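You operate a simulated robot arm through the tools that you are given. There is no shell and no other tool. Be economical: measure what you need, move in short steps, check, and stop when the job is done.

You are at the controls of a simulated robot arm. One attempt, no reset.

TASK
Clamp the blue-ended block and brush a patch of paste on its top.
Fine: the block lies in the flat vice already; pale green paste from the blue pot, by the small brush with the green back, on the bare steel of the top; the brush goes back to its spot; leave the stop and the other blocks. Set down upright: small brush with the green back. A coat counts when it lies all over at full strength: go over it till it gets no stronger.

The check looks at the end state, three seconds after you hand in, the way a careful person would. Anything else that was tipped, shoved, dropped, spilled or broken makes it a failure.

THE ROBOT
A 7-joint arm with a two-finger parallel gripper, fixed in place. Base frame: the origin is at the foot of the arm, x ahead of it, y to its left, z up; the work surface is at about z = 0.868. Units: m, degrees, N and s.
With the tool pointing down near the work surface it reaches from about 0.24 to 0.68 m from the base axis. Its first joint turns from -66.0 to 66.0 degrees. Payload 2.4 kg.
Tool frame: the origin (TCP) lies between the finger pads and is the grasp point; the fingertips stand 0.03 m ahead of it; z points along the fingers, y is the line along which they close. The gripper opens to 0.094 m. The fingers are 0.028 m wide and 0.01 m thick; the gripper's body (0.05 by 0.096 m) begins 0.055 m behind the TCP.
Orientation is that of the tool frame in the base frame, as a unit quaternion [x, y, z, w]. With the fingers straight down and closing along the base's y, the tool's x points along the base's -x, its y along +y and its z along -z.

THE INTERFACE
- The arm moves only by the tool send_rows. Its argument "steps" is text: rows parted by semicolons, each of 7 numbers parted by spaces: the finger opening in cm, from 0 to 9.4, then the shift along the tool's x, y, z in units of 25 mm (1.0 is 25 mm), then the turn, a rotation vector about the tool's x, y, z in units of 4 degrees (1.0 is 4 degrees). In form: hand x y z ax ay az; .... A call has 1 to 20 rows; each row shifts and turns the commanded pose from where the row before left it, along the tool's axes as they then stand. A call with a number of a shift or a turn outside -1 to 1 is refused whole. Each row takes 0.2 s and may step no farther than 0.05 m and 8.6 degrees from the row before; otherwise, or with a gripper value out of range, the whole call is refused. A pose out of reach is approached as far as the arm can. The call stops where the force on the tool passes 40 N (or 10 N more than at its start, if that is more) or the arm is blocked; 0.2 s more then pass. The fingers move at their own pace (about 0.153 m/s each) and stop on an object; they squeeze with about 35 N. The grip force told is the motor's: it shows also when the fingers shut on nothing. Time passes only in rows, and 0.2 s behind the last, so rows that do not move let the fingers close. The reply holds the time, the measured pose of the TCP, the force on the tool along the base axes, the opening and the grip force, in the units named above and with some noise, with the torque about the TCP (base axes, N m) and any sound that the robot's microphone picked up.
- Cameras (640 x 400 px; columns grow to the right, rows downward): "scene" is fixed at [0.0588, 0.4828, 1.453]; the picture's right is [-0.64, -0.77, 0.00], its down [-0.41, 0.34, -0.85] and it looks along [0.65, -0.54, -0.53] (base axes); focal length 348 px, centre (320, 200). "wrist" rides on the gripper at [0.076, 0.014, -0.102] in the tool frame; the picture's right is [-0.18, 0.98, 0.00], its down [-0.75, -0.14, -0.64] and it looks along [-0.63, -0.12, 0.77] (tool axes); focal length 243 px, centre (320, 200). There is no depth. A picture from a camera that has moved, and an enlarged one, comes with that camera's place and axes in the base frame and with its lens. The place of the scene camera against the robot may be out by one fixed shift of up to 0.012 m in any direction.
- camera(camera): a new picture of that camera. It takes no simulated time.
- zoom(camera, box): a new picture of the part [left, top, right, bottom] of that camera's present view, enlarged. It takes no simulated time.
- finish_job(): hands the job in; it is judged then, once.

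Work in short steps. Places have to be worked out from the pictures, the camera data and where the tool is seen: move nearer, look again, correct. Check each grasp and each placing, and mend what went wrong. You have 120 turns and 76 pictures in all, those below and enlarged ones among them. Open the gripper and draw the arm clear of the work before you hand the job in, unless the task says otherwise; then end with one line.

The tools are called after ">>>" as name(argument=value, ...) on one line, values as JSON. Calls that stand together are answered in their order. send_rows: Moves the arm, as the interface text tells. Its arguments: {"type":"object","properties":{"steps":{"type":"string"}},"required":["steps"]} The other tools are called the same way: camera (camera) takes a picture; zoom (camera, box) takes an enlarged picture of a part of a camera's view; finish_job () hands the job in.

At the start:

```text
clock: 0.0
eef_pos: [0.3917, 0.0267, 1.2383]
ee_rot: [0.0, 1.0, 0.0, 0.0]
contact_force: [-0.3, -0.1, 0.0]
moment: [0.0, 0.01, 0.01]
finger_gap: 0.0941
grip_force: 0.1
```

scene: 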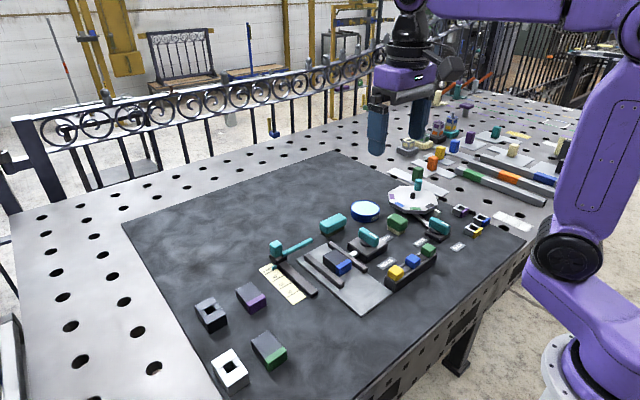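
wrist: 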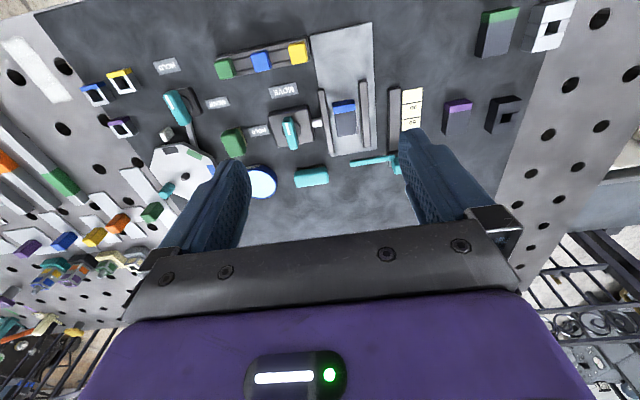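

The vice with the blue-ended block, lever switches, pots and brushes are visible but small. I look closer before moving.

>>> zoom(camera="scene", box=[240, 170, 440, 320])

>>> zoom(camera="wrist", box=[60, 20, 440, 220])

>>> zoom(camera="scene", box=[340, 80, 560, 250])

```text
2.67 times, centred on (340, 245) of scene
camera zoom: at [0.0588, 0.4828, 1.453], right [-0.64, -0.77, 0.0], down [-0.41, 0.34, -0.85], along [0.65, -0.54, -0.53], focal length 927 px, centre (267, 80)
```

zoom: 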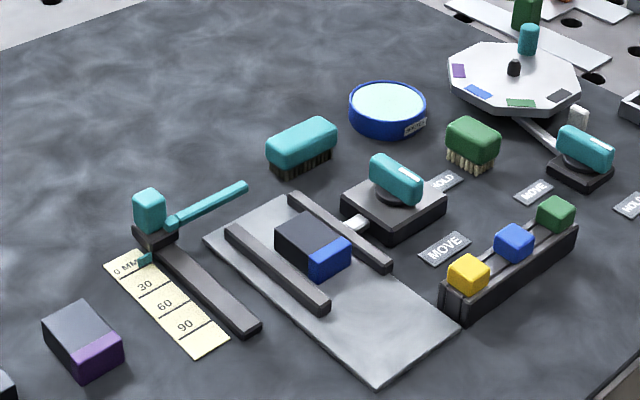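

```text
1.68 times, centred on (250, 120) of wrist
camera zoom: at [0.3154, 0.041, 1.3417], right [0.18, 0.98, 0.0], down [0.75, -0.14, 0.64], along [0.63, -0.12, -0.77], focal length 409 px, centre (438, 335)
```

zoom: 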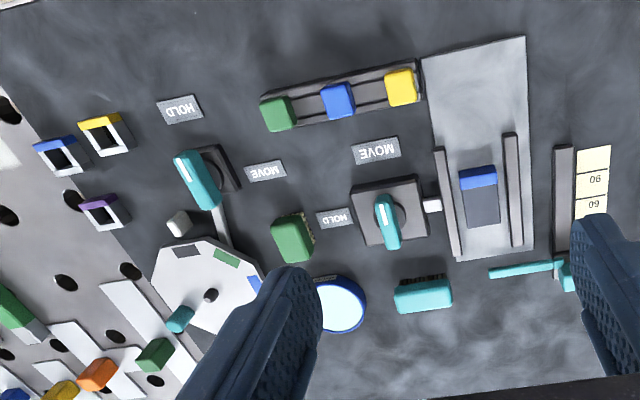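

```text
2.35 times, centred on (450, 165) of scene
camera zoom: at [0.0588, 0.4828, 1.453], right [-0.64, -0.77, 0.0], down [-0.41, 0.34, -0.85], along [0.65, -0.54, -0.53], focal length 818 px, centre (14, 282)
```

zoom: 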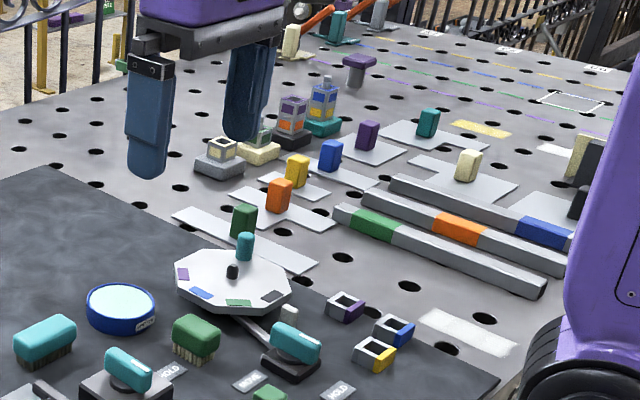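

Estimates: vice lever about (0.49,-0.05), green brush about (0.50,-0.17), pot about (0.61,-0.15), block about (0.50,0.05). I go lower between them for a better look.

>>> send_rows(steps="9.4 -0.2 -0.73 0.9 0 0 0;9.4 -0.2 -0.73 0.9 0 0 0;9.4 -0.2 -0.73 0.9 0 0 0;9.4 -0.2 -0.73 0.9 0 0 0;9.4 -0.2 -0.73 0.9 0 0 0;9.4 -0.2 -0.73 0.9 0 0 0;9.4 -0.2 -0.7 0.9 0 0 0;9.4 0 0 0 0 0 0")

>>> camera(camera="wrist")

```text
clock: 1.8
eef_pos: [0.4261, -0.1012, 1.0808]
ee_rot: [0.0, 1.0, 0.001, 0.0]
contact_force: [0.2, 0.1, -0.3]
moment: [-0.02, 0.01, 0.0]
finger_gap: 0.0938
grip_force: 0.0
```

```text
70 pictures are left
camera wrist: at [0.3492, -0.087, 1.1844], right [0.18, 0.98, 0.0], down [0.75, -0.14, 0.64], along [0.63, -0.12, -0.77], focal length 243 px, centre (320, 200)
```

wrist: 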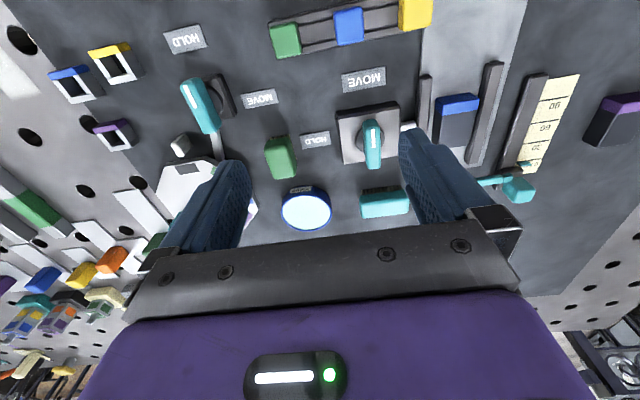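

>>> zoom(camera="wrist", box=[240, 60, 420, 240])

>>> zoom(camera="scene", box=[310, 190, 430, 270])

```text
2.22 times, centred on (330, 150) of wrist
camera zoom: at [0.3492, -0.087, 1.1844], right [0.18, 0.98, 0.0], down [0.75, -0.14, 0.64], along [0.63, -0.12, -0.77], focal length 539 px, centre (298, 311)
```

zoom: 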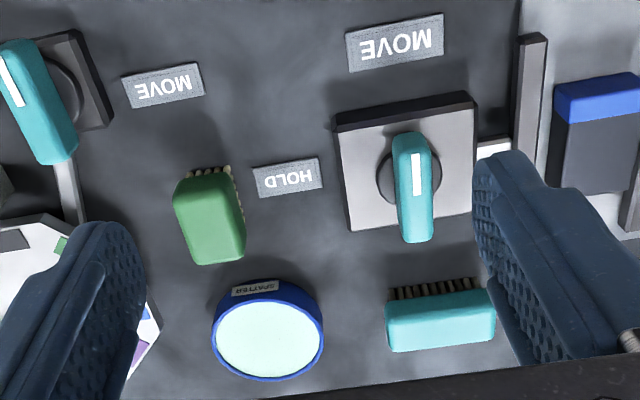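

```text
5.00 times, centred on (370, 230) of scene
camera zoom: at [0.0588, 0.4828, 1.453], right [-0.64, -0.77, 0.0], down [-0.41, 0.34, -0.85], along [0.65, -0.54, -0.53], focal length 1738 px, centre (70, 50)
```

zoom: 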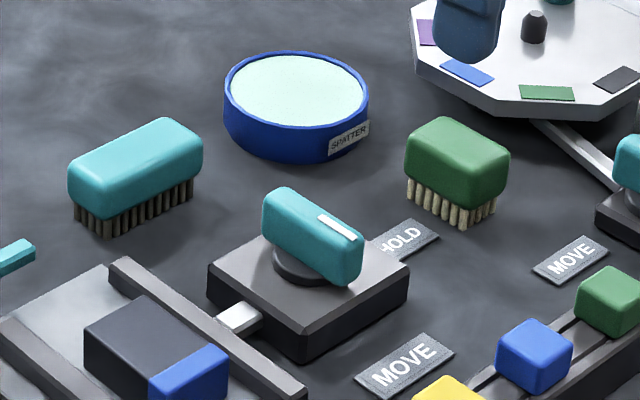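

The paste pot (label SPATTER), green brush and vice lever (pointing at MOVE, HOLD a quarter turn away) are clear. I estimate the lever at (0.497,-0.050), top about 0.912. I hover over it and look.

>>> send_rows(steps="5 -0.71 0.51 0.8 0 0 0;5 -0.71 0.51 0.8 0 0 0;5 -0.71 0.51 0.8 0 0 0;5 -0.71 0.52 0.8 0 0 0;5 0 0 0 0 0 0")

>>> camera(camera="wrist")

>>> zoom(camera="scene", box=[290, 150, 450, 270])

```text
clock: 3.0
eef_pos: [0.4971, -0.0488, 1.0017]
ee_rot: [-0.001, 1.0, 0.0, 0.001]
contact_force: [0.2, -0.1, -0.6]
moment: [0.0, 0.0, -0.01]
finger_gap: 0.05
grip_force: 0.0
```

```text
67 pictures are left
camera wrist: at [0.4217, -0.0349, 1.1036], right [0.18, 0.98, 0.0], down [0.75, -0.14, 0.64], along [0.63, -0.12, -0.77], focal length 243 px, centre (320, 200)
```

wrist: 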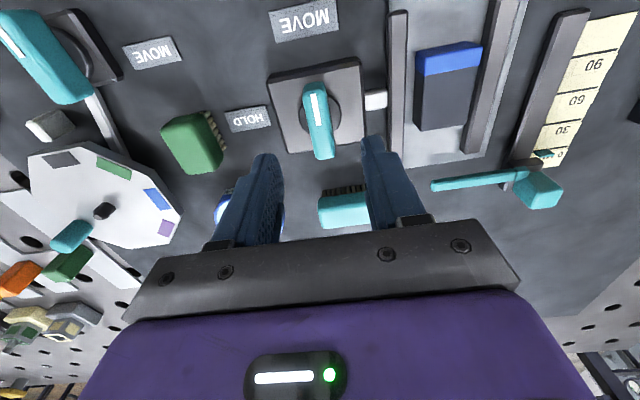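

```text
3.33 times, centred on (370, 210) of scene
camera zoom: at [0.0588, 0.4828, 1.453], right [-0.64, -0.77, 0.0], down [-0.41, 0.34, -0.85], along [0.65, -0.54, -0.53], focal length 1159 px, centre (153, 167)
```

zoom: 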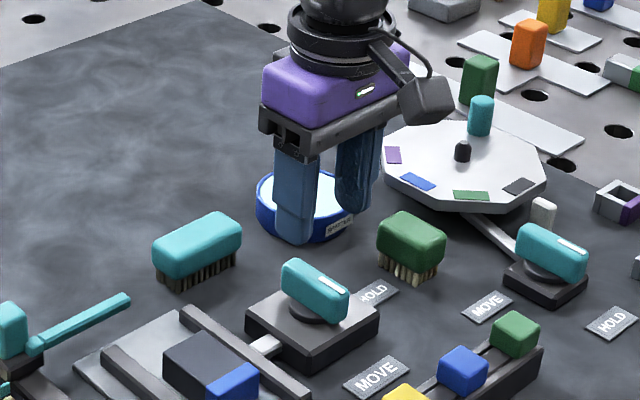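

The lever bar runs along x from about 0.473 to 0.525 at y -0.050, straight beneath the fingers. I go down to z 0.930 and check before closing.

>>> send_rows(steps="5 -0.04 -0.03 0.9 0 0 0;5 -0.04 -0.03 0.9 0 0 0;5 0 0 0.8 0 0 0;5 0 0 0.25 0 0 0;5 0 0 0 0 0 0")

>>> zoom(camera="scene", box=[310, 190, 430, 270])

>>> camera(camera="wrist")

```text
clock: 4.2
eef_pos: [0.4988, -0.052, 0.9306]
ee_rot: [0.0, 1.0, 0.0, 0.0]
contact_force: [0.1, -0.4, 0.0]
moment: [0.01, 0.02, 0.0]
finger_gap: 0.0499
grip_force: 0.1
```

```text
5.00 times, centred on (370, 230) of scene
camera zoom: at [0.0588, 0.4828, 1.453], right [-0.64, -0.77, 0.0], down [-0.41, 0.34, -0.85], along [0.65, -0.54, -0.53], focal length 1738 px, centre (70, 50)
```

zoom: 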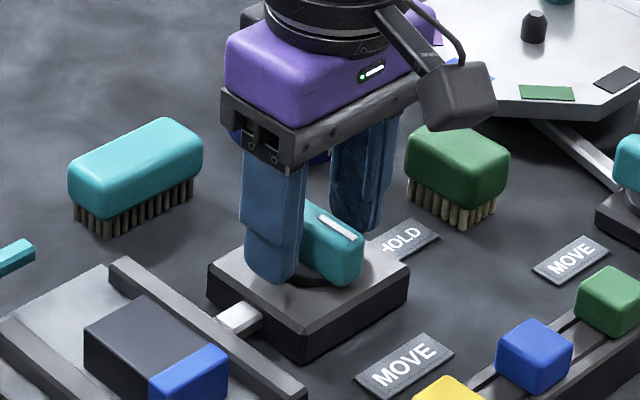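

```text
64 pictures are left
camera wrist: at [0.4235, -0.0365, 1.0323], right [0.18, 0.98, 0.0], down [0.75, -0.14, 0.64], along [0.63, -0.12, -0.77], focal length 243 px, centre (320, 200)
```

wrist: 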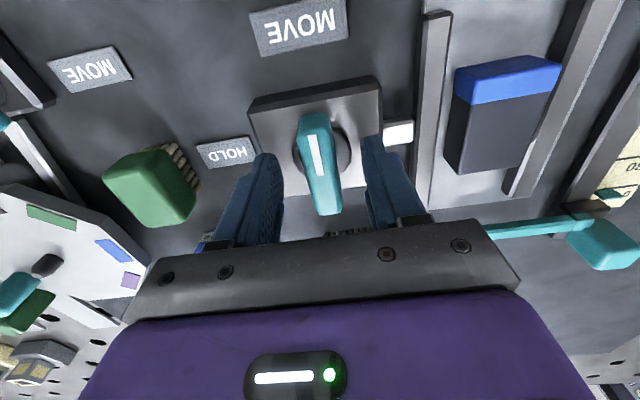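

The fingers straddle the bar without touching the base. I close and see how the load looks.

>>> send_rows(steps="0 0 0 0 0 0 0;0 0 0 0 0 0 0;0 0 0 0 0 0 0;0 0 0 0 0 0 0")

```text
clock: 5.2
eef_pos: [0.4996, -0.0513, 0.9297]
ee_rot: [0.0, 1.0, -0.001, 0.0]
contact_force: [-0.7, 11.0, -5.6]
moment: [0.2, -0.61, 0.01]
finger_gap: 0.0178
grip_force: 45.0
```

Gripped at 1.8 cm. I ease 1.5 mm toward +y and start turning counter-clockwise (pointer toward HOLD), a few rows first.

>>> send_rows(steps="0 0 0.06 0 0 0 0;0 0 0 0 0 0 -1;0 0 0 0 0 0 -1;0 0 0 0 0 0 -1;0 0 0 0 0 0 0")

>>> zoom(camera="scene", box=[310, 190, 430, 270])

```text
clock: 6.4
eef_pos: [0.5, -0.0503, 0.9295]
ee_rot: [-0.104, 0.995, 0.0, 0.0]
contact_force: [2.1, -2.1, -16.6]
moment: [0.05, -0.42, -0.05]
finger_gap: 0.0177
grip_force: 45.3
```

```text
5.00 times, centred on (370, 230) of scene
camera zoom: at [0.0591, 0.4827, 1.453], right [-0.64, -0.77, 0.0], down [-0.41, 0.34, -0.85], along [0.65, -0.54, -0.53], focal length 1738 px, centre (70, 50)
```

zoom: 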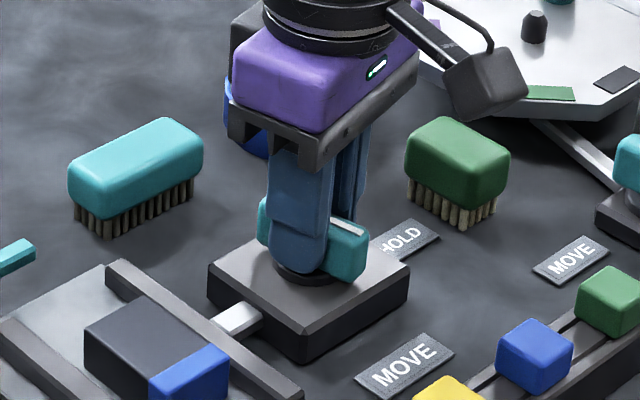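

It turns freely, with the pointer moving toward HOLD. I settle 1 mm lower to relieve the vertical pull and carry on turning.

>>> send_rows(steps="0 0 0 0.04 0 0 0;0 0 0 0 0 0 -1;0 0 0 0 0 0 -1;0 0 0 0 0 0 -1;0 0 0 0 0 0 -1;0 0 0 0 0 0 -1;0 0 0 0 0 0 -1;0 0 0 0 0 0 -1;0 0 0 0 0 0 0")

```text
clock: 8.4
eef_pos: [0.5001, -0.05, 0.9304]
ee_rot: [-0.342, 0.94, 0.0, 0.0]
contact_force: [-5.1, -12.9, 14.4]
moment: [-0.52, 0.5, 0.04]
finger_gap: 0.0178
grip_force: 45.3
```

At 40°, with modest side load; I relieve it by half a millimetre and turn on.

>>> send_rows(steps="0 0.013 -0.015 -0.02 0 0 0;0 0 0 0 0 0 -1;0 0 0 0 0 0 -1;0 0 0 0 0 0 -1;0 0 0 0 0 0 -1;0 0 0 0 0 0 -1;0 0 0 0 0 0 -1;0 0 0 0 0 0 0")

```text
clock: 10.2
eef_pos: [0.5006, -0.0499, 0.9307]
ee_rot: [-0.531, 0.847, -0.001, 0.001]
contact_force: [-3.5, -12.5, -3.0]
moment: [0.82, -0.62, -0.05]
finger_gap: 0.0176
grip_force: 44.9
```

At 64°. Six and a half more rows should reach HOLD; I go on.

>>> send_rows(steps="0 0.018 -0.009 0 0 0 0;0 0 0 0 0 0 -1;0 0 0 0 0 0 -1;0 0 0 0 0 0 -1;0 0 0 0 0 0 -1;0 0 0 0 0 0 -1;0 0 0 0 0 0 -1;0 0 0 0 0 0 -0.5;0 0 0 0 0 0 0")

>>> zoom(camera="scene", box=[310, 190, 430, 270])

```text
clock: 12.2
eef_pos: [0.4996, -0.0495, 0.9303]
ee_rot: [0.707, -0.707, 0.001, 0.0]
contact_force: [-0.8, -2.2, -5.7]
moment: [-1.12, 0.12, -0.15]
finger_gap: 0.0177
grip_force: 45.2
```

```text
5.00 times, centred on (370, 230) of scene
camera zoom: at [0.0588, 0.4827, 1.453], right [-0.64, -0.77, 0.0], down [-0.41, 0.34, -0.85], along [0.65, -0.54, -0.53], focal length 1738 px, centre (70, 50)
```

zoom: 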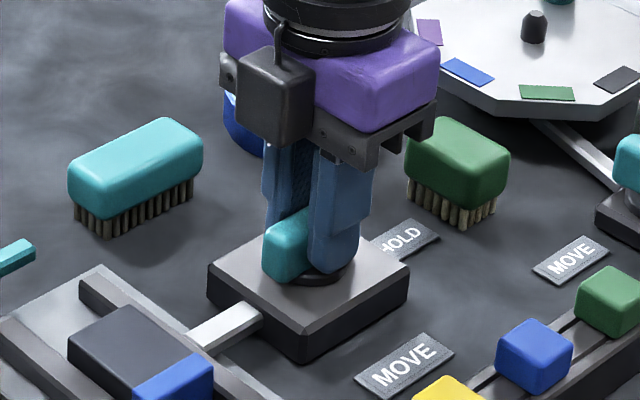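

The pusher is out and the block sits against the far jaw. I open, rise and look at lever, vice and brush.

>>> send_rows(steps="5 0 0 0 0 0 0;5 0 0 0 0 0 0;5 0 0 -1 0 0 0;5 0 0 -1 0 0 0;5 0 0 -1 0 0 0;5 0 0 -1 0 0 0;5 0 0 0 0 0 0")

>>> camera(camera="wrist")

>>> zoom(camera="scene", box=[290, 190, 450, 300])

```text
clock: 13.8
eef_pos: [0.4986, -0.0508, 1.0297]
ee_rot: [-0.707, 0.708, 0.0, -0.001]
contact_force: [-0.2, -0.7, 0.0]
moment: [0.0, 0.01, 0.03]
finger_gap: 0.05
grip_force: 0.0
```

```text
61 pictures are left
camera wrist: at [0.4852, -0.126, 1.1325], right [-0.98, 0.18, 0.0], down [0.14, 0.75, 0.64], along [0.12, 0.63, -0.77], focal length 243 px, centre (320, 200)
```

wrist: 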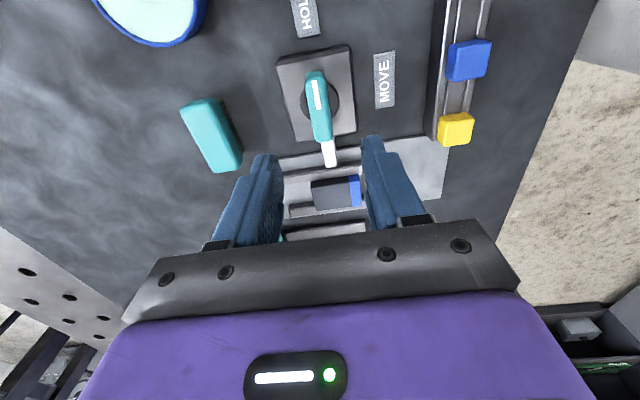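

```text
3.64 times, centred on (370, 245) of scene
camera zoom: at [0.0588, 0.4828, 1.453], right [-0.64, -0.77, 0.0], down [-0.41, 0.34, -0.85], along [0.65, -0.54, -0.53], focal length 1264 px, centre (138, 36)
```

zoom: 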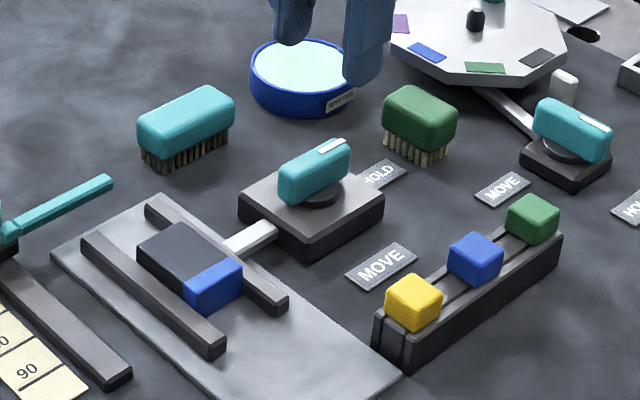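

The lever points at HOLD and the block is squeezed between the jaws. Next is the green brush near (0.50,-0.167): I shift over it and turn the wrist back.

>>> send_rows(steps="6 0.9 0 0 0 0 0;6 0.9 0 0 0 0 0;6 0.9 0 0 0 0 0;6 0.9 0 0 0 0 0;6 0.9 0 0 0 0 0;6 0 0 0 0 0 1;6 0 0 0 0 0 1;6 0 0 0 0 0 1;6 0 0 0 0 0 1;6 0 0 0 0 0 1;6 0 0 0 0 0 1;6 0 0 0 0 0 1;6 0 0 0 0 0 1;6 0 0 0 0 0 1;6 0 0 0 0 0 1;6 0 0 0 0 0 1;6 0 0 0 0 0 1;6 0 0 0 0 0 1;6 0 0 0 0 0 1;6 0 0 0 0 0 1")

>>> send_rows(steps="6 0 0 0 0 0 1;6 0 0 0 0 0 1;6 0 0 0 0 0 1;6 0 0 0 0 0 1;6 0 0 0 0 0 1;6 0 0 0 0 0 1;6 0 0 0 0 0 1;6 0 0 0 0 0 0.5;6 0 0 0 0 0 0")

>>> camera(camera="wrist")

>>> zoom(camera="wrist", box=[230, 50, 420, 250])

```text
clock: 18.0
eef_pos: [0.5, -0.1628, 1.0297]
ee_rot: [-0.258, 0.966, 0.0, 0.0]
contact_force: [0.5, -0.9, -0.1]
moment: [-0.01, 0.01, 0.04]
finger_gap: 0.06
grip_force: 0.0
```

```text
clock: 20.0
eef_pos: [0.4993, -0.1634, 1.0304]
ee_rot: [0.0, 1.0, 0.0, 0.0]
contact_force: [-0.5, -0.4, -0.4]
moment: [0.02, 0.02, 0.02]
finger_gap: 0.0602
grip_force: 0.0
```

```text
59 pictures are left
camera wrist: at [0.4236, -0.1479, 1.1326], right [0.19, 0.98, 0.0], down [0.75, -0.14, 0.64], along [0.63, -0.12, -0.77], focal length 243 px, centre (320, 200)
```

wrist: 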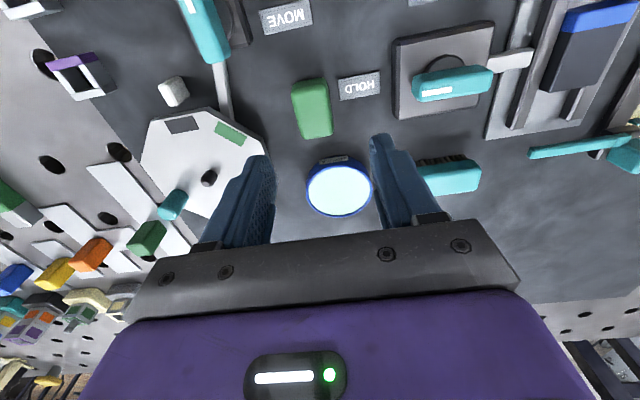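

```text
2.00 times, centred on (325, 150) of wrist
camera zoom: at [0.4236, -0.1479, 1.1326], right [0.19, 0.98, 0.0], down [0.75, -0.14, 0.64], along [0.63, -0.12, -0.77], focal length 485 px, centre (310, 300)
```

zoom: 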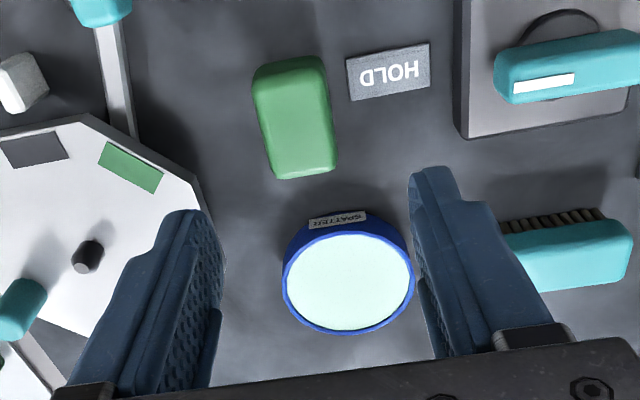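

The brush's back measures about 42 x 30 mm, lined up with x, centred near (0.498,-0.1675). I go down with the fingers open around it to z 0.940 and check before going on.

>>> send_rows(steps="6 0.05 -0.16 0.9 0 0 0;6 0 0 0.9 0 0 0;6 0 0 0.9 0 0 0;6 0 0 0.9 0 0 0;6 0 0 0 0 0 0")

>>> camera(camera="wrist")

>>> zoom(camera="scene", box=[340, 180, 450, 260])

```text
clock: 21.2
eef_pos: [0.4986, -0.1668, 0.9395]
ee_rot: [0.0, 1.0, 0.001, 0.001]
contact_force: [-0.3, -0.7, 0.6]
moment: [0.01, -0.01, -0.02]
finger_gap: 0.0602
grip_force: 0.1
```

```text
57 pictures are left
camera wrist: at [0.4224, -0.152, 1.0421], right [0.18, 0.98, 0.0], down [0.75, -0.14, 0.64], along [0.63, -0.12, -0.77], focal length 243 px, centre (320, 200)
```

wrist: 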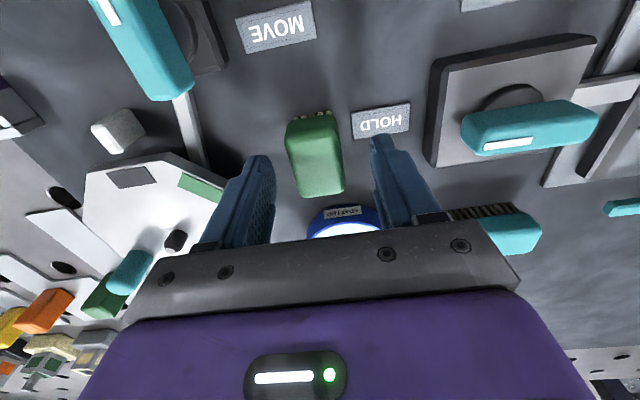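

```text
5.00 times, centred on (395, 220) of scene
camera zoom: at [0.0588, 0.4828, 1.453], right [-0.64, -0.77, 0.0], down [-0.41, 0.34, -0.85], along [0.65, -0.54, -0.53], focal length 1738 px, centre (-55, 100)
```

zoom: 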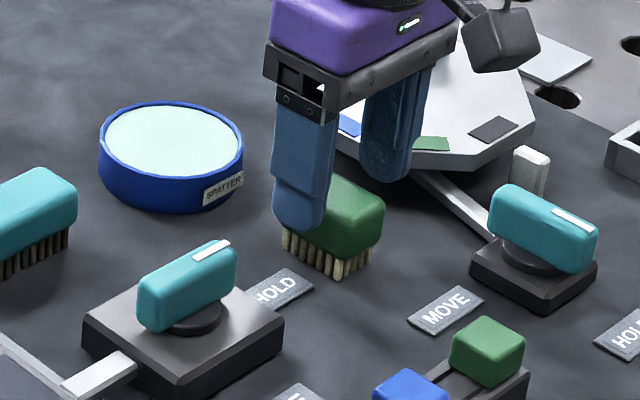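

Fingers straddle the brush well. I lower to z 0.920 and close.

>>> send_rows(steps="6 0 -0.03 0.78 0 0 0;6 0 0 0 0 0 0;0 0 0 0 0 0 0;0 0 0 0 0 0 0;0 0 0 0 0 0 0;0 0 0 0 0 0 0")

>>> zoom(camera="scene", box=[340, 180, 450, 260])

```text
clock: 22.6
eef_pos: [0.4981, -0.1666, 0.9198]
ee_rot: [0.0, 1.0, 0.0, -0.001]
contact_force: [0.3, 0.0, -0.2]
moment: [0.01, -0.02, -0.02]
finger_gap: 0.033
grip_force: 34.5
```

```text
5.00 times, centred on (395, 220) of scene
camera zoom: at [0.0588, 0.4828, 1.453], right [-0.64, -0.77, 0.0], down [-0.41, 0.34, -0.85], along [0.65, -0.54, -0.53], focal length 1738 px, centre (-55, 100)
```

zoom: 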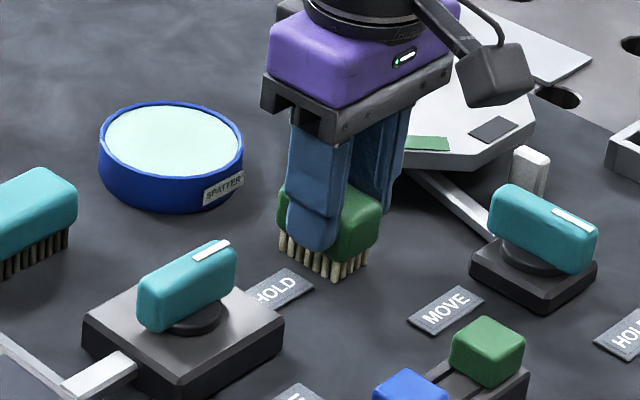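

The brush is held at 3.3 cm, with home TCP (0.498,-0.1666,0.9198) and its bristle ends about 52 mm below the TCP. I lift and carry it over the pot at about (0.604,-0.158).

>>> send_rows(steps="0 0 0 -0.4 0 0 0;0 0 0 -0.9 0 0 0;0 0 0 -0.9 0 0 0;0 0 0 -0.6 0 0 0;0 -0.85 0.07 0 0 0 0;0 -0.85 0.07 0 0 0 0;0 -0.85 0.07 0 0 0 0;0 -0.85 0.07 0 0 0 0;0 -0.84 0.07 0 0 0 0;0 0 0 0 0 0 0;0 0 0 0 0 0 0")

>>> camera(camera="wrist")

>>> zoom(camera="scene", box=[310, 140, 450, 240])

```text
clock: 25.0
eef_pos: [0.6039, -0.1573, 0.9906]
ee_rot: [0.001, 1.0, 0.001, 0.0]
contact_force: [-0.3, 0.0, 0.7]
moment: [0.0, 0.0, 0.0]
finger_gap: 0.0328
grip_force: 35.0
```

```text
54 pictures are left
camera wrist: at [0.5279, -0.1431, 1.0931], right [0.18, 0.98, 0.0], down [0.75, -0.14, 0.64], along [0.63, -0.12, -0.77], focal length 243 px, centre (320, 200)
```

wrist: 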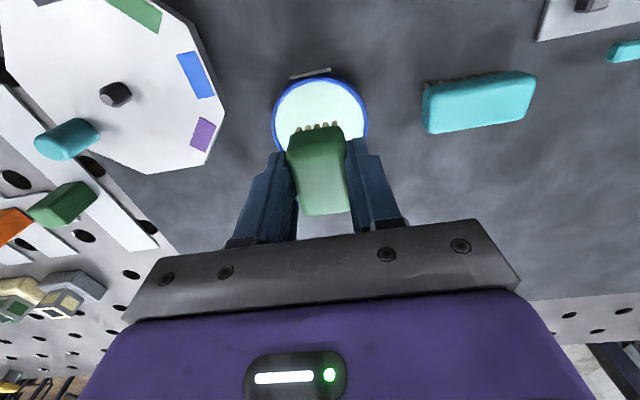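

```text
4.00 times, centred on (380, 190) of scene
camera zoom: at [0.0588, 0.4828, 1.453], right [-0.64, -0.77, 0.0], down [-0.41, 0.34, -0.85], along [0.65, -0.54, -0.53], focal length 1390 px, centre (80, 240)
```

zoom: 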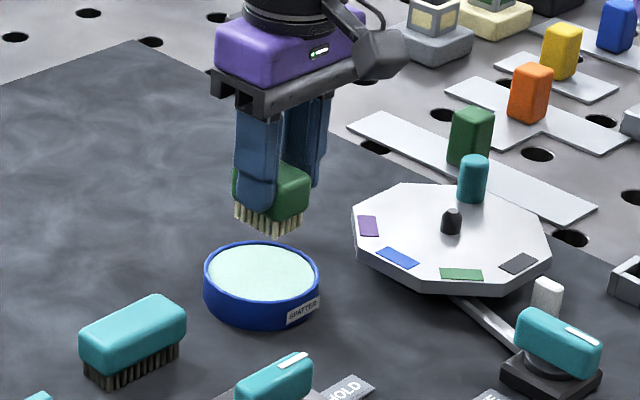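

The brush hangs right over the pot. I lower until the bristles are just about at the paste, which lies near z 0.889.

>>> send_rows(steps="0 -0.05 -0.03 0.8 0 0 0;0 0 0 0.6 0 0 0;0 0 0 0.3 0 0 0;0 0 0 0 0 0 0")

>>> zoom(camera="scene", box=[330, 170, 410, 230])

```text
clock: 26.0
eef_pos: [0.6058, -0.1597, 0.9486]
ee_rot: [0.0, 1.0, 0.0, -0.001]
contact_force: [0.6, 0.3, -1.3]
moment: [0.02, 0.0, -0.03]
finger_gap: 0.0331
grip_force: 35.5
```

```text
6.67 times, centred on (370, 200) of scene
camera zoom: at [0.0588, 0.4828, 1.453], right [-0.64, -0.77, 0.0], down [-0.41, 0.34, -0.85], along [0.65, -0.54, -0.53], focal length 2318 px, centre (-13, 200)
```

zoom: 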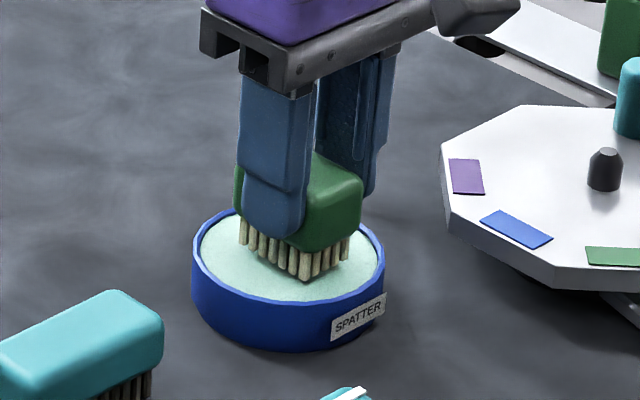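

The bristle ends are still just above the paste. I lower in 2 mm steps and watch the force.

>>> send_rows(steps="0 0 0 0.08 0 0 0;0 0 0 0.08 0 0 0;0 0 0 0.08 0 0 0;0 0 0 0 0 0 0")

>>> zoom(camera="scene", box=[330, 170, 410, 230])

```text
clock: 27.0
eef_pos: [0.6065, -0.1585, 0.945]
ee_rot: [0.0, 1.0, -0.001, 0.002]
contact_force: [-7.2, 0.4, 27.0]
moment: [0.07, 0.28, -0.01]
finger_gap: 0.0329
grip_force: 35.0
```

```text
6.67 times, centred on (370, 200) of scene
camera zoom: at [0.058, 0.483, 1.4529], right [-0.64, -0.77, 0.0], down [-0.41, 0.34, -0.85], along [0.65, -0.54, -0.53], focal length 2318 px, centre (-13, 200)
```

zoom: 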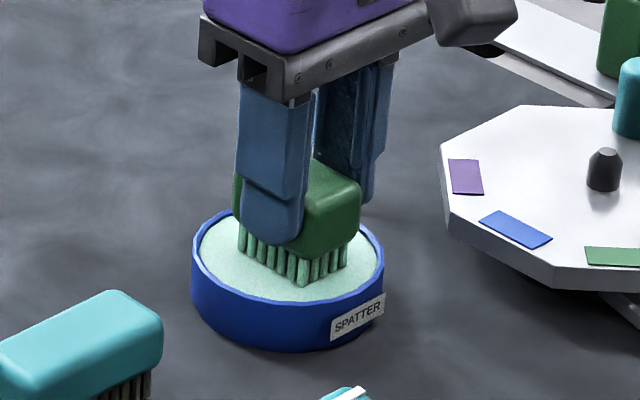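

The bristles took on paste at 27 N of press. I lift clear and carry the brush toward the vice.

>>> send_rows(steps="0 0 0 -0.3 0 0 0;0 0 0 -0.8 0 0 0;0 0 0 -0.9 0 0 0;0 0 0 -0.9 0 0 0;0 0 0 -0.9 0 0 0;0 0.5 0.9 0 0 0 0;0 0.5 0.9 0 0 0 0;0 0.5 0.9 0 0 0 0;0 0.5 0.9 0 0 0 0;0 0.5 0.9 0 0 0 0;0 0.5 0.9 0 0 0 0;0 0.5 0.9 0 0 0 0;0 0.5 0.9 0 0 0 0;0 0.5 0.9 0 0 0 0;0 0.5 0.5 0 0 0 0;0 0.5 0 0 0 0 0;0 0 0 0 0 0 0")

>>> camera(camera="wrist")

>>> zoom(camera="wrist", box=[220, 0, 420, 220])

>>> zoom(camera="scene", box=[290, 190, 410, 290])

```text
clock: 30.6
eef_pos: [0.4683, 0.0559, 1.0363]
ee_rot: [0.001, 1.0, 0.0, 0.0]
contact_force: [0.7, 0.1, -1.2]
moment: [0.02, 0.02, -0.05]
finger_gap: 0.0329
grip_force: 35.2
```

```text
50 pictures are left
camera wrist: at [0.3919, 0.0706, 1.1393], right [0.18, 0.98, 0.0], down [0.75, -0.14, 0.64], along [0.63, -0.12, -0.77], focal length 243 px, centre (320, 200)
```

wrist: 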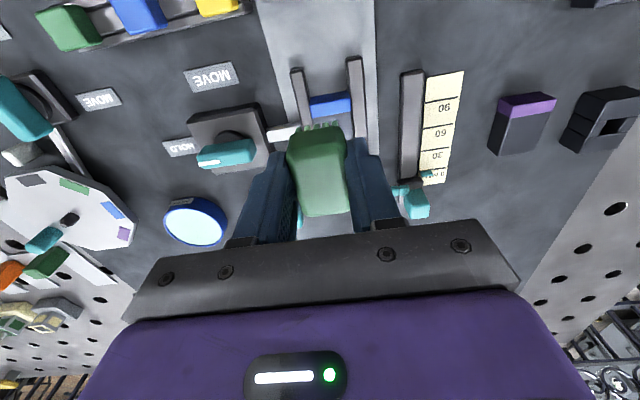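

```text
1.82 times, centred on (320, 110) of wrist
camera zoom: at [0.3919, 0.0706, 1.1393], right [0.18, 0.98, 0.0], down [0.75, -0.14, 0.64], along [0.63, -0.12, -0.77], focal length 441 px, centre (320, 364)
```

zoom: 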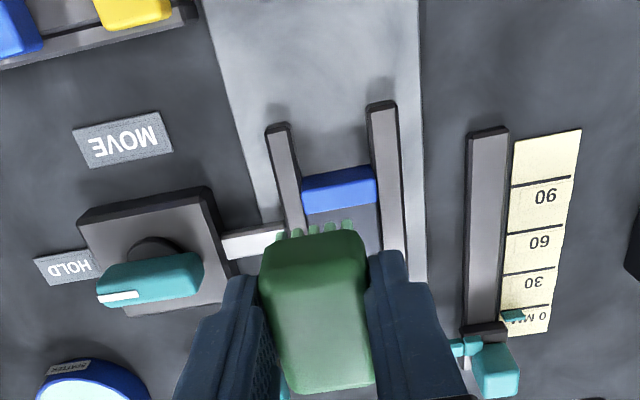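

```text
4.00 times, centred on (350, 240) of scene
camera zoom: at [0.0588, 0.4828, 1.453], right [-0.64, -0.77, 0.0], down [-0.41, 0.34, -0.85], along [0.65, -0.54, -0.53], focal length 1390 px, centre (200, 40)
```

zoom: 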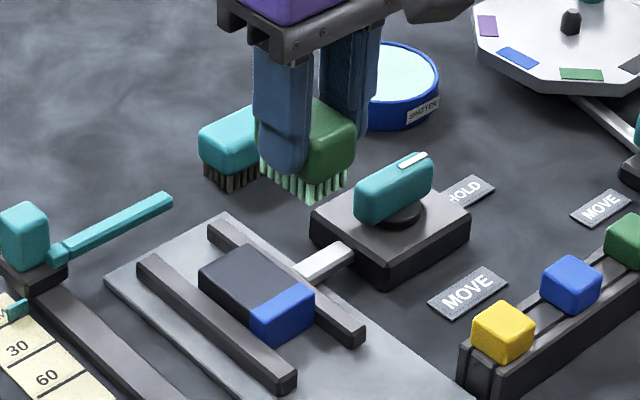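

The steel top is partly hidden by the brush. I sidestep toward -y so that the wrist camera sees the whole block top beside the fingers.

>>> send_rows(steps="0 0 -0.9 -0.3 0 0 0;0 0 -0.9 -0.3 0 0 0;0 0 -0.9 -0.2 0 0 0;0 0 -0.9 0 0 0 0;0 0 0 0 0 0 0;0 0 0 0 0 0 0")

>>> zoom(camera="wrist", box=[330, 40, 530, 240])

```text
clock: 32.0
eef_pos: [0.468, -0.0346, 1.0573]
ee_rot: [0.0, 1.0, 0.0, 0.0]
contact_force: [-0.1, -0.5, -0.4]
moment: [-0.02, 0.0, 0.02]
finger_gap: 0.0328
grip_force: 35.2
```

```text
2.00 times, centred on (430, 140) of wrist
camera zoom: at [0.3919, -0.0196, 1.1595], right [0.18, 0.98, 0.0], down [0.75, -0.14, 0.64], along [0.63, -0.12, -0.77], focal length 485 px, centre (100, 320)
```

zoom: 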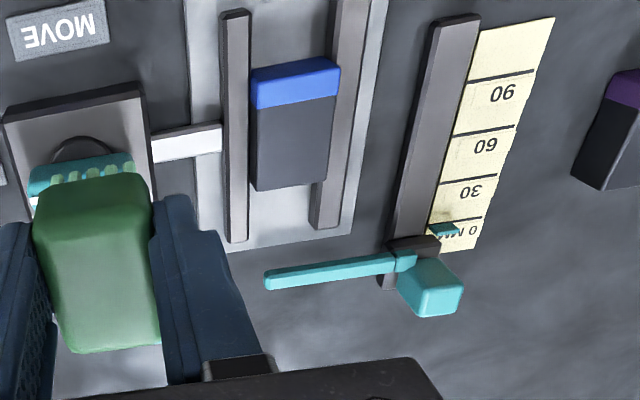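

The steel top spans about x 0.483–0.528, y 0.046–0.084 at z 0.898 and both jaws touch the block. I bring the brush over its centre to just above contact.

>>> send_rows(steps="0 -0.37 0.99 0 0 0 0;0 -0.37 0.99 0 0 0 0;0 -0.37 0.99 0 0 0 0;0 -0.38 0.99 0 0 0 0;0 0 0 0.9 0 0 0;0 0 0 0.9 0 0 0;0 0 0 0.9 0 0 0;0 0 0 0.9 0 0 0;0 0 0 0 0 0 0;0 0 0 0 0 0 0")

>>> zoom(camera="scene", box=[290, 200, 390, 280])

>>> zoom(camera="wrist", box=[240, 40, 400, 220])

```text
clock: 34.2
eef_pos: [0.505, 0.0648, 0.9682]
ee_rot: [0.0, 1.0, 0.0, -0.001]
contact_force: [0.1, -0.2, -1.0]
moment: [0.01, -0.04, -0.01]
finger_gap: 0.033
grip_force: 35.1
```

```text
5.00 times, centred on (340, 240) of scene
camera zoom: at [0.0588, 0.4828, 1.453], right [-0.64, -0.77, 0.0], down [-0.41, 0.34, -0.85], along [0.65, -0.54, -0.53], focal length 1738 px, centre (220, 0)
```

zoom: 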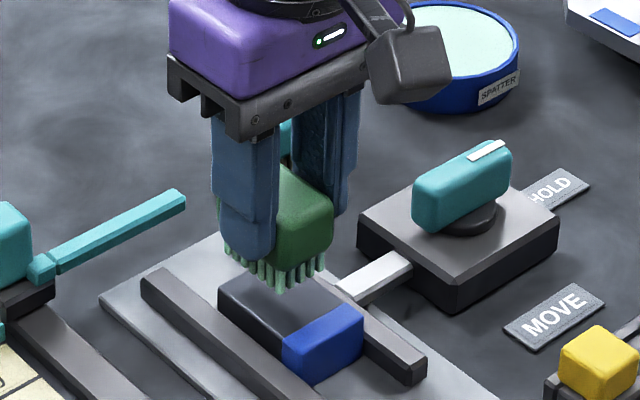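

```text
2.22 times, centred on (320, 130) of wrist
camera zoom: at [0.4291, 0.0794, 1.0701], right [0.18, 0.98, 0.0], down [0.75, -0.14, 0.64], along [0.63, -0.12, -0.77], focal length 539 px, centre (320, 356)
```

zoom: 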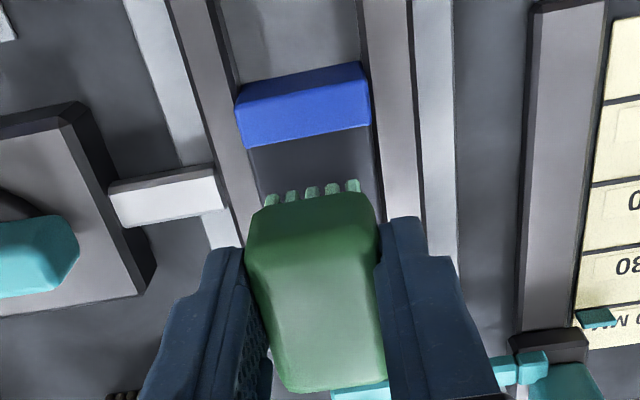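

The brush is centred over the block; bristle ends reach from TCP -15 mm in x and about ±13 mm in y. I lower to contact in 1 mm steps.

>>> send_rows(steps="0 0 0 0.4 0 0 0;0 0 0 0.24 0 0 0;0 0 0 0.04 0 0 0;0 0 0 0.04 0 0 0;0 0 0 0 0 0 0")

```text
clock: 35.4
eef_pos: [0.5065, 0.0651, 0.951]
ee_rot: [0.0, 1.0, -0.001, 0.002]
contact_force: [-3.7, -2.0, 26.7]
moment: [-0.06, 0.03, 0.0]
finger_gap: 0.033
grip_force: 35.3
```

Contact at 27 N. I ease off half a millimetre and stroke: along x between 0.498 and 0.514, first at mid, then at y ±6 mm.

>>> send_rows(steps="0 0 0 -0.02 0 0 0;0 0.14 0 0 0 0 0;0 0.14 0 0 0 0 0;0 -0.2 0 0 0 0 0;0 -0.2 0 0 0 0 0;0 -0.22 0 0 0 0 0;0 0 0 0 0 0 0")

>>> zoom(camera="wrist", box=[240, 40, 400, 220])

>>> zoom(camera="scene", box=[290, 200, 390, 280])

```text
clock: 37.0
eef_pos: [0.5124, 0.0649, 0.9498]
ee_rot: [0.0, 1.0, 0.0, -0.001]
contact_force: [-5.3, 0.7, 16.5]
moment: [0.03, 0.38, -0.02]
finger_gap: 0.0332
grip_force: 34.8
```

```text
2.22 times, centred on (320, 130) of wrist
camera zoom: at [0.437, 0.0799, 1.0516], right [0.18, 0.98, 0.0], down [0.75, -0.14, 0.64], along [0.63, -0.12, -0.77], focal length 539 px, centre (320, 356)
```

zoom: 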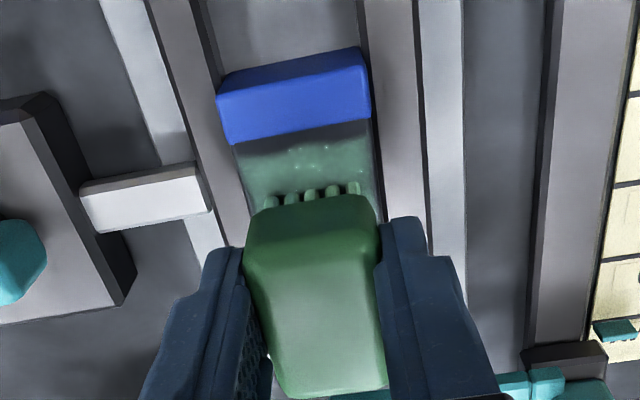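

```text
5.00 times, centred on (340, 240) of scene
camera zoom: at [0.0583, 0.4828, 1.453], right [-0.64, -0.77, 0.0], down [-0.41, 0.34, -0.85], along [0.65, -0.54, -0.53], focal length 1738 px, centre (220, 0)
```

zoom: 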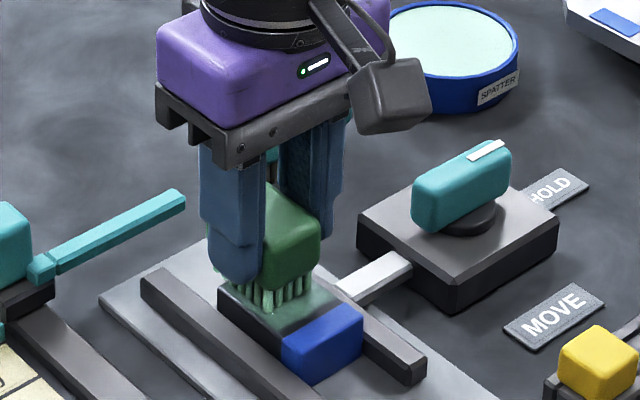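

The paste goes on, but a 4 mm strip by the blue end and the sides are bare. I raster at y +6 and -6 mm, reaching x 0.4965 on the near side.

>>> send_rows(steps="0 0 0.24 0 0 0 0;0 0.2 0 0 0 0 0;0 0.2 0 0 0 0 0;0 0.25 0 0 0 0 0;0 -0.2 0 0 0 0 0;0 -0.2 0 0 0 0 0;0 -0.25 0 0 0 0 0;0 0 -0.24 0 0 0 0;0 0 -0.24 0 0 0 0;0 0.2 0 0 0 0 0;0 0.2 0 0 0 0 0;0 0.25 0 0 0 0 0;0 0 0.24 0 0 0 0;0 0 0.24 0 0 0 0;0 0 -0.48 0 0 0 0;0 -0.2 0 0 0 0 0;0 -0.2 0 0 0 0 0;0 -0.25 0 0 0 0 0;0 0 0 0 0 0 0")

>>> zoom(camera="wrist", box=[240, 40, 400, 220])

```text
clock: 41.0
eef_pos: [0.5141, 0.0595, 0.9492]
ee_rot: [0.0, 1.0, 0.0, 0.0]
contact_force: [0.6, 0.9, -0.7]
moment: [-0.01, 0.0, 0.0]
finger_gap: 0.0329
grip_force: 34.9
```

```text
2.22 times, centred on (320, 130) of wrist
camera zoom: at [0.4379, 0.0735, 1.0519], right [0.18, 0.98, 0.0], down [0.75, -0.14, 0.64], along [0.63, -0.12, -0.77], focal length 539 px, centre (320, 356)
```

zoom: 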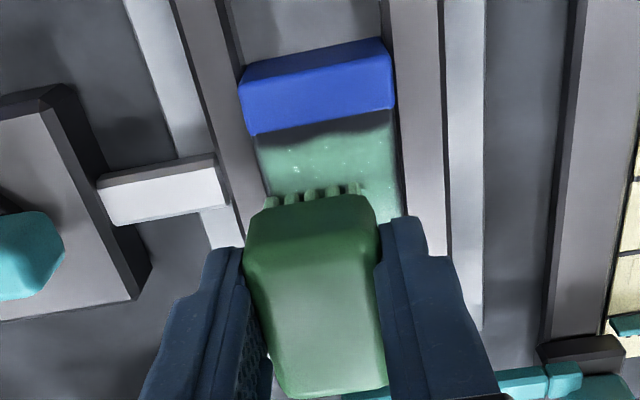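

The coat is growing, but contact has been lost (-0.7 N) and about 3.5 mm by the blue end is still bare. I lower a little to restore contact.

>>> send_rows(steps="0 0 0 0.03 0 0 0;0 0 0 0 0 0 0")

>>> send_rows(steps="0 0 0 0.03 0 0 0;0 0 0 0 0 0 0")

```text
clock: 41.6
eef_pos: [0.5155, 0.0589, 0.9497]
ee_rot: [-0.001, 1.0, -0.001, 0.0]
contact_force: [0.3, -0.5, 5.6]
moment: [-0.03, 0.09, 0.0]
finger_gap: 0.0328
grip_force: 35.0
```

```text
clock: 42.2
eef_pos: [0.5135, 0.0599, 0.9484]
ee_rot: [0.0, 1.0, 0.0, 0.002]
contact_force: [-3.2, -0.9, 22.1]
moment: [-0.02, 0.34, -0.03]
finger_gap: 0.0331
grip_force: 35.2
```

Contact is back at 22 N. I raster again, reaching 3 mm farther toward the blue end.

>>> send_rows(steps="0 0.2 0 0 0 0 0;0 0.2 0 0 0 0 0;0 0.2 0 0 0 0 0;0 0.2 0 0 0 0 0;0 0 0.16 0 0 0 0;0 0 0.16 0 0 0 0;0 0 0.16 0 0 0 0;0 -0.2 0 0 0 0 0;0 -0.2 0 0 0 0 0;0 -0.2 0 0 0 0 0;0 -0.2 0 0 0 0 0;0 0 -0.24 0 0 0 0;0 0.2 0 0 0 0 0;0 0.2 0 0 0 0 0;0 0.2 0 0 0 0 0;0 0.2 0 0 0 0 0;0 0 0 0 0 0 0")

>>> send_rows(steps="0 -0.2 0 0 0 0 0;0 -0.2 0 0 0 0 0;0 -0.2 0 0 0 0 0;0 -0.2 0 0 0 0 0;0 0 0 0 0 0 0")

>>> zoom(camera="wrist", box=[240, 40, 400, 220])

```text
clock: 45.8
eef_pos: [0.4958, 0.0649, 0.9482]
ee_rot: [0.0, 1.0, 0.0, 0.002]
contact_force: [8.0, -2.7, 23.1]
moment: [-0.11, -0.24, 0.01]
finger_gap: 0.0327
grip_force: 35.1
```

```text
clock: 47.0
eef_pos: [0.5123, 0.0649, 0.9471]
ee_rot: [0.0, 1.0, 0.0, 0.0]
contact_force: [-10.7, 1.3, 31.9]
moment: [0.06, 0.55, -0.02]
finger_gap: 0.0328
grip_force: 35.2
```

```text
2.22 times, centred on (320, 130) of wrist
camera zoom: at [0.437, 0.0798, 1.0507], right [0.18, 0.98, 0.0], down [0.75, -0.14, 0.64], along [0.63, -0.12, -0.77], focal length 539 px, centre (320, 356)
```

zoom: 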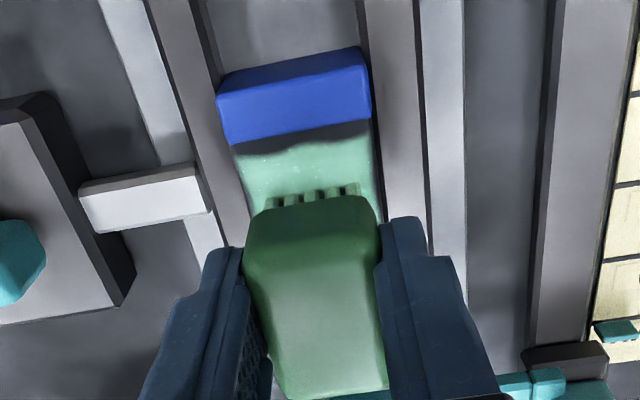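

The coat is stronger, but a thin dark strip by the blue end remains in the same place. I try a stroke that reaches x 0.490 to see whether that strip takes paste.

>>> send_rows(steps="0 0 0 -0.01 0 0 0;0 0.25 0 0 0 0 0;0 0.25 0 0 0 0 0;0 0.25 0 0 0 0 0;0 0.17 0 0 0 0 0;0 0 0.24 0 0 0 0;0 0 -0.24 0 0 0 0;0 0 -0.24 0 0 0 0;0 0 0.24 0 0 0 0;0 0 0 0 0 0 0")

>>> zoom(camera="scene", box=[300, 210, 380, 280])

>>> send_rows(steps="0 -0.25 0 0 0 0 0;0 -0.25 0 0 0 0 0;0 -0.25 0 0 0 0 0;0 -0.17 0 0 0 0 0;0 0 0 0 0 0 0")

>>> zoom(camera="wrist", box=[240, 40, 400, 220])

```text
clock: 49.2
eef_pos: [0.4907, 0.0643, 0.9481]
ee_rot: [0.001, 1.0, 0.0, 0.001]
contact_force: [-0.6, -9.2, 26.6]
moment: [-0.43, -0.04, -0.06]
finger_gap: 0.0329
grip_force: 34.9
```

```text
5.71 times, centred on (340, 245) of scene
camera zoom: at [0.0583, 0.4825, 1.4531], right [-0.64, -0.77, 0.0], down [-0.41, 0.34, -0.85], along [0.65, -0.54, -0.53], focal length 1986 px, centre (206, -57)
```

zoom: 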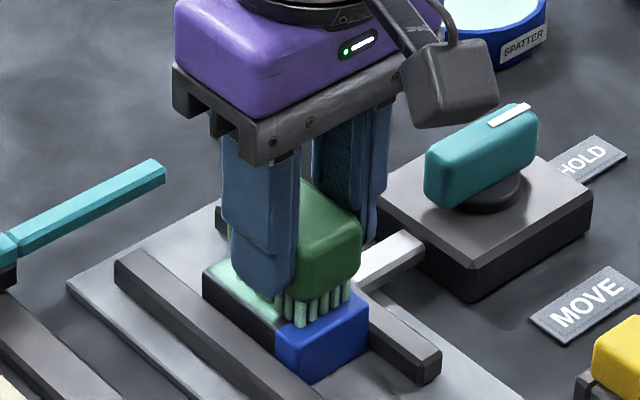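

```text
clock: 50.4
eef_pos: [0.5137, 0.0652, 0.9486]
ee_rot: [0.0, 1.0, 0.001, 0.0]
contact_force: [-6.4, 2.0, 18.8]
moment: [0.12, 0.4, 0.0]
finger_gap: 0.0329
grip_force: 35.0
```

```text
2.22 times, centred on (320, 130) of wrist
camera zoom: at [0.4369, 0.0803, 1.0508], right [0.18, 0.98, 0.0], down [0.75, -0.14, 0.64], along [0.63, -0.12, -0.77], focal length 539 px, centre (320, 356)
```

zoom: 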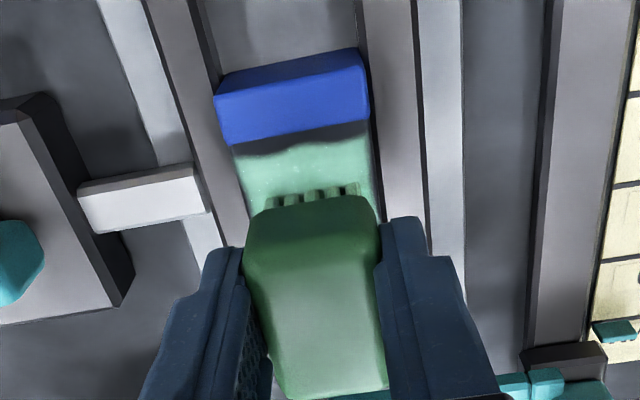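

The strip and the blue end take no paste even with bristles over them, so that is the patch's edge. I lift and sidestep to see the whole coat.

>>> send_rows(steps="0 0 0 -0.3 0 0 0;0 0 0 -0.9 0 0 0;0 0.3 -0.9 -0.9 0 0 0;0 0.3 -0.9 -0.9 0 0 0;0 0.3 -0.9 -0.9 0 0 0;0 0.4 -0.9 0 0 0 0;0 0 0 0 0 0 0")

>>> zoom(camera="wrist", box=[380, 70, 500, 190])

>>> zoom(camera="scene", box=[300, 220, 370, 280])

```text
clock: 52.0
eef_pos: [0.4818, -0.0265, 1.0459]
ee_rot: [0.0, 1.0, 0.001, 0.0]
contact_force: [0.1, -0.3, -0.1]
moment: [-0.01, -0.02, 0.03]
finger_gap: 0.0331
grip_force: 35.2
```

```text
3.33 times, centred on (440, 130) of wrist
camera zoom: at [0.4055, -0.0106, 1.1481], right [0.18, 0.98, 0.0], down [0.75, -0.14, 0.64], along [0.63, -0.12, -0.77], focal length 809 px, centre (-80, 433)
```

zoom: 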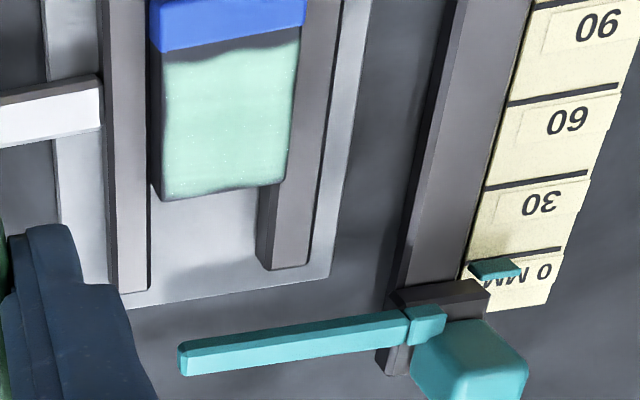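

```text
6.67 times, centred on (335, 250) of scene
camera zoom: at [0.0588, 0.4828, 1.453], right [-0.64, -0.77, 0.0], down [-0.41, 0.34, -0.85], along [0.65, -0.54, -0.53], focal length 2318 px, centre (220, -133)
```

zoom: 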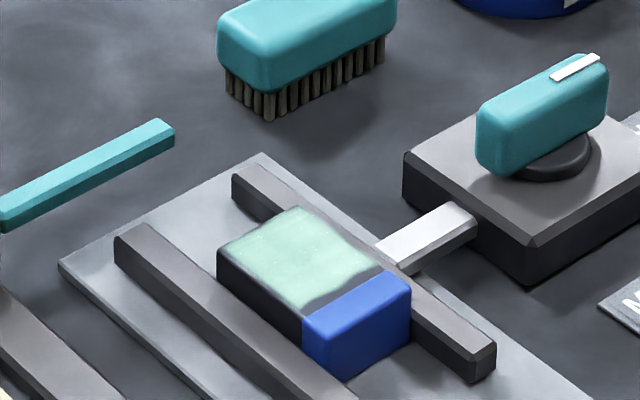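

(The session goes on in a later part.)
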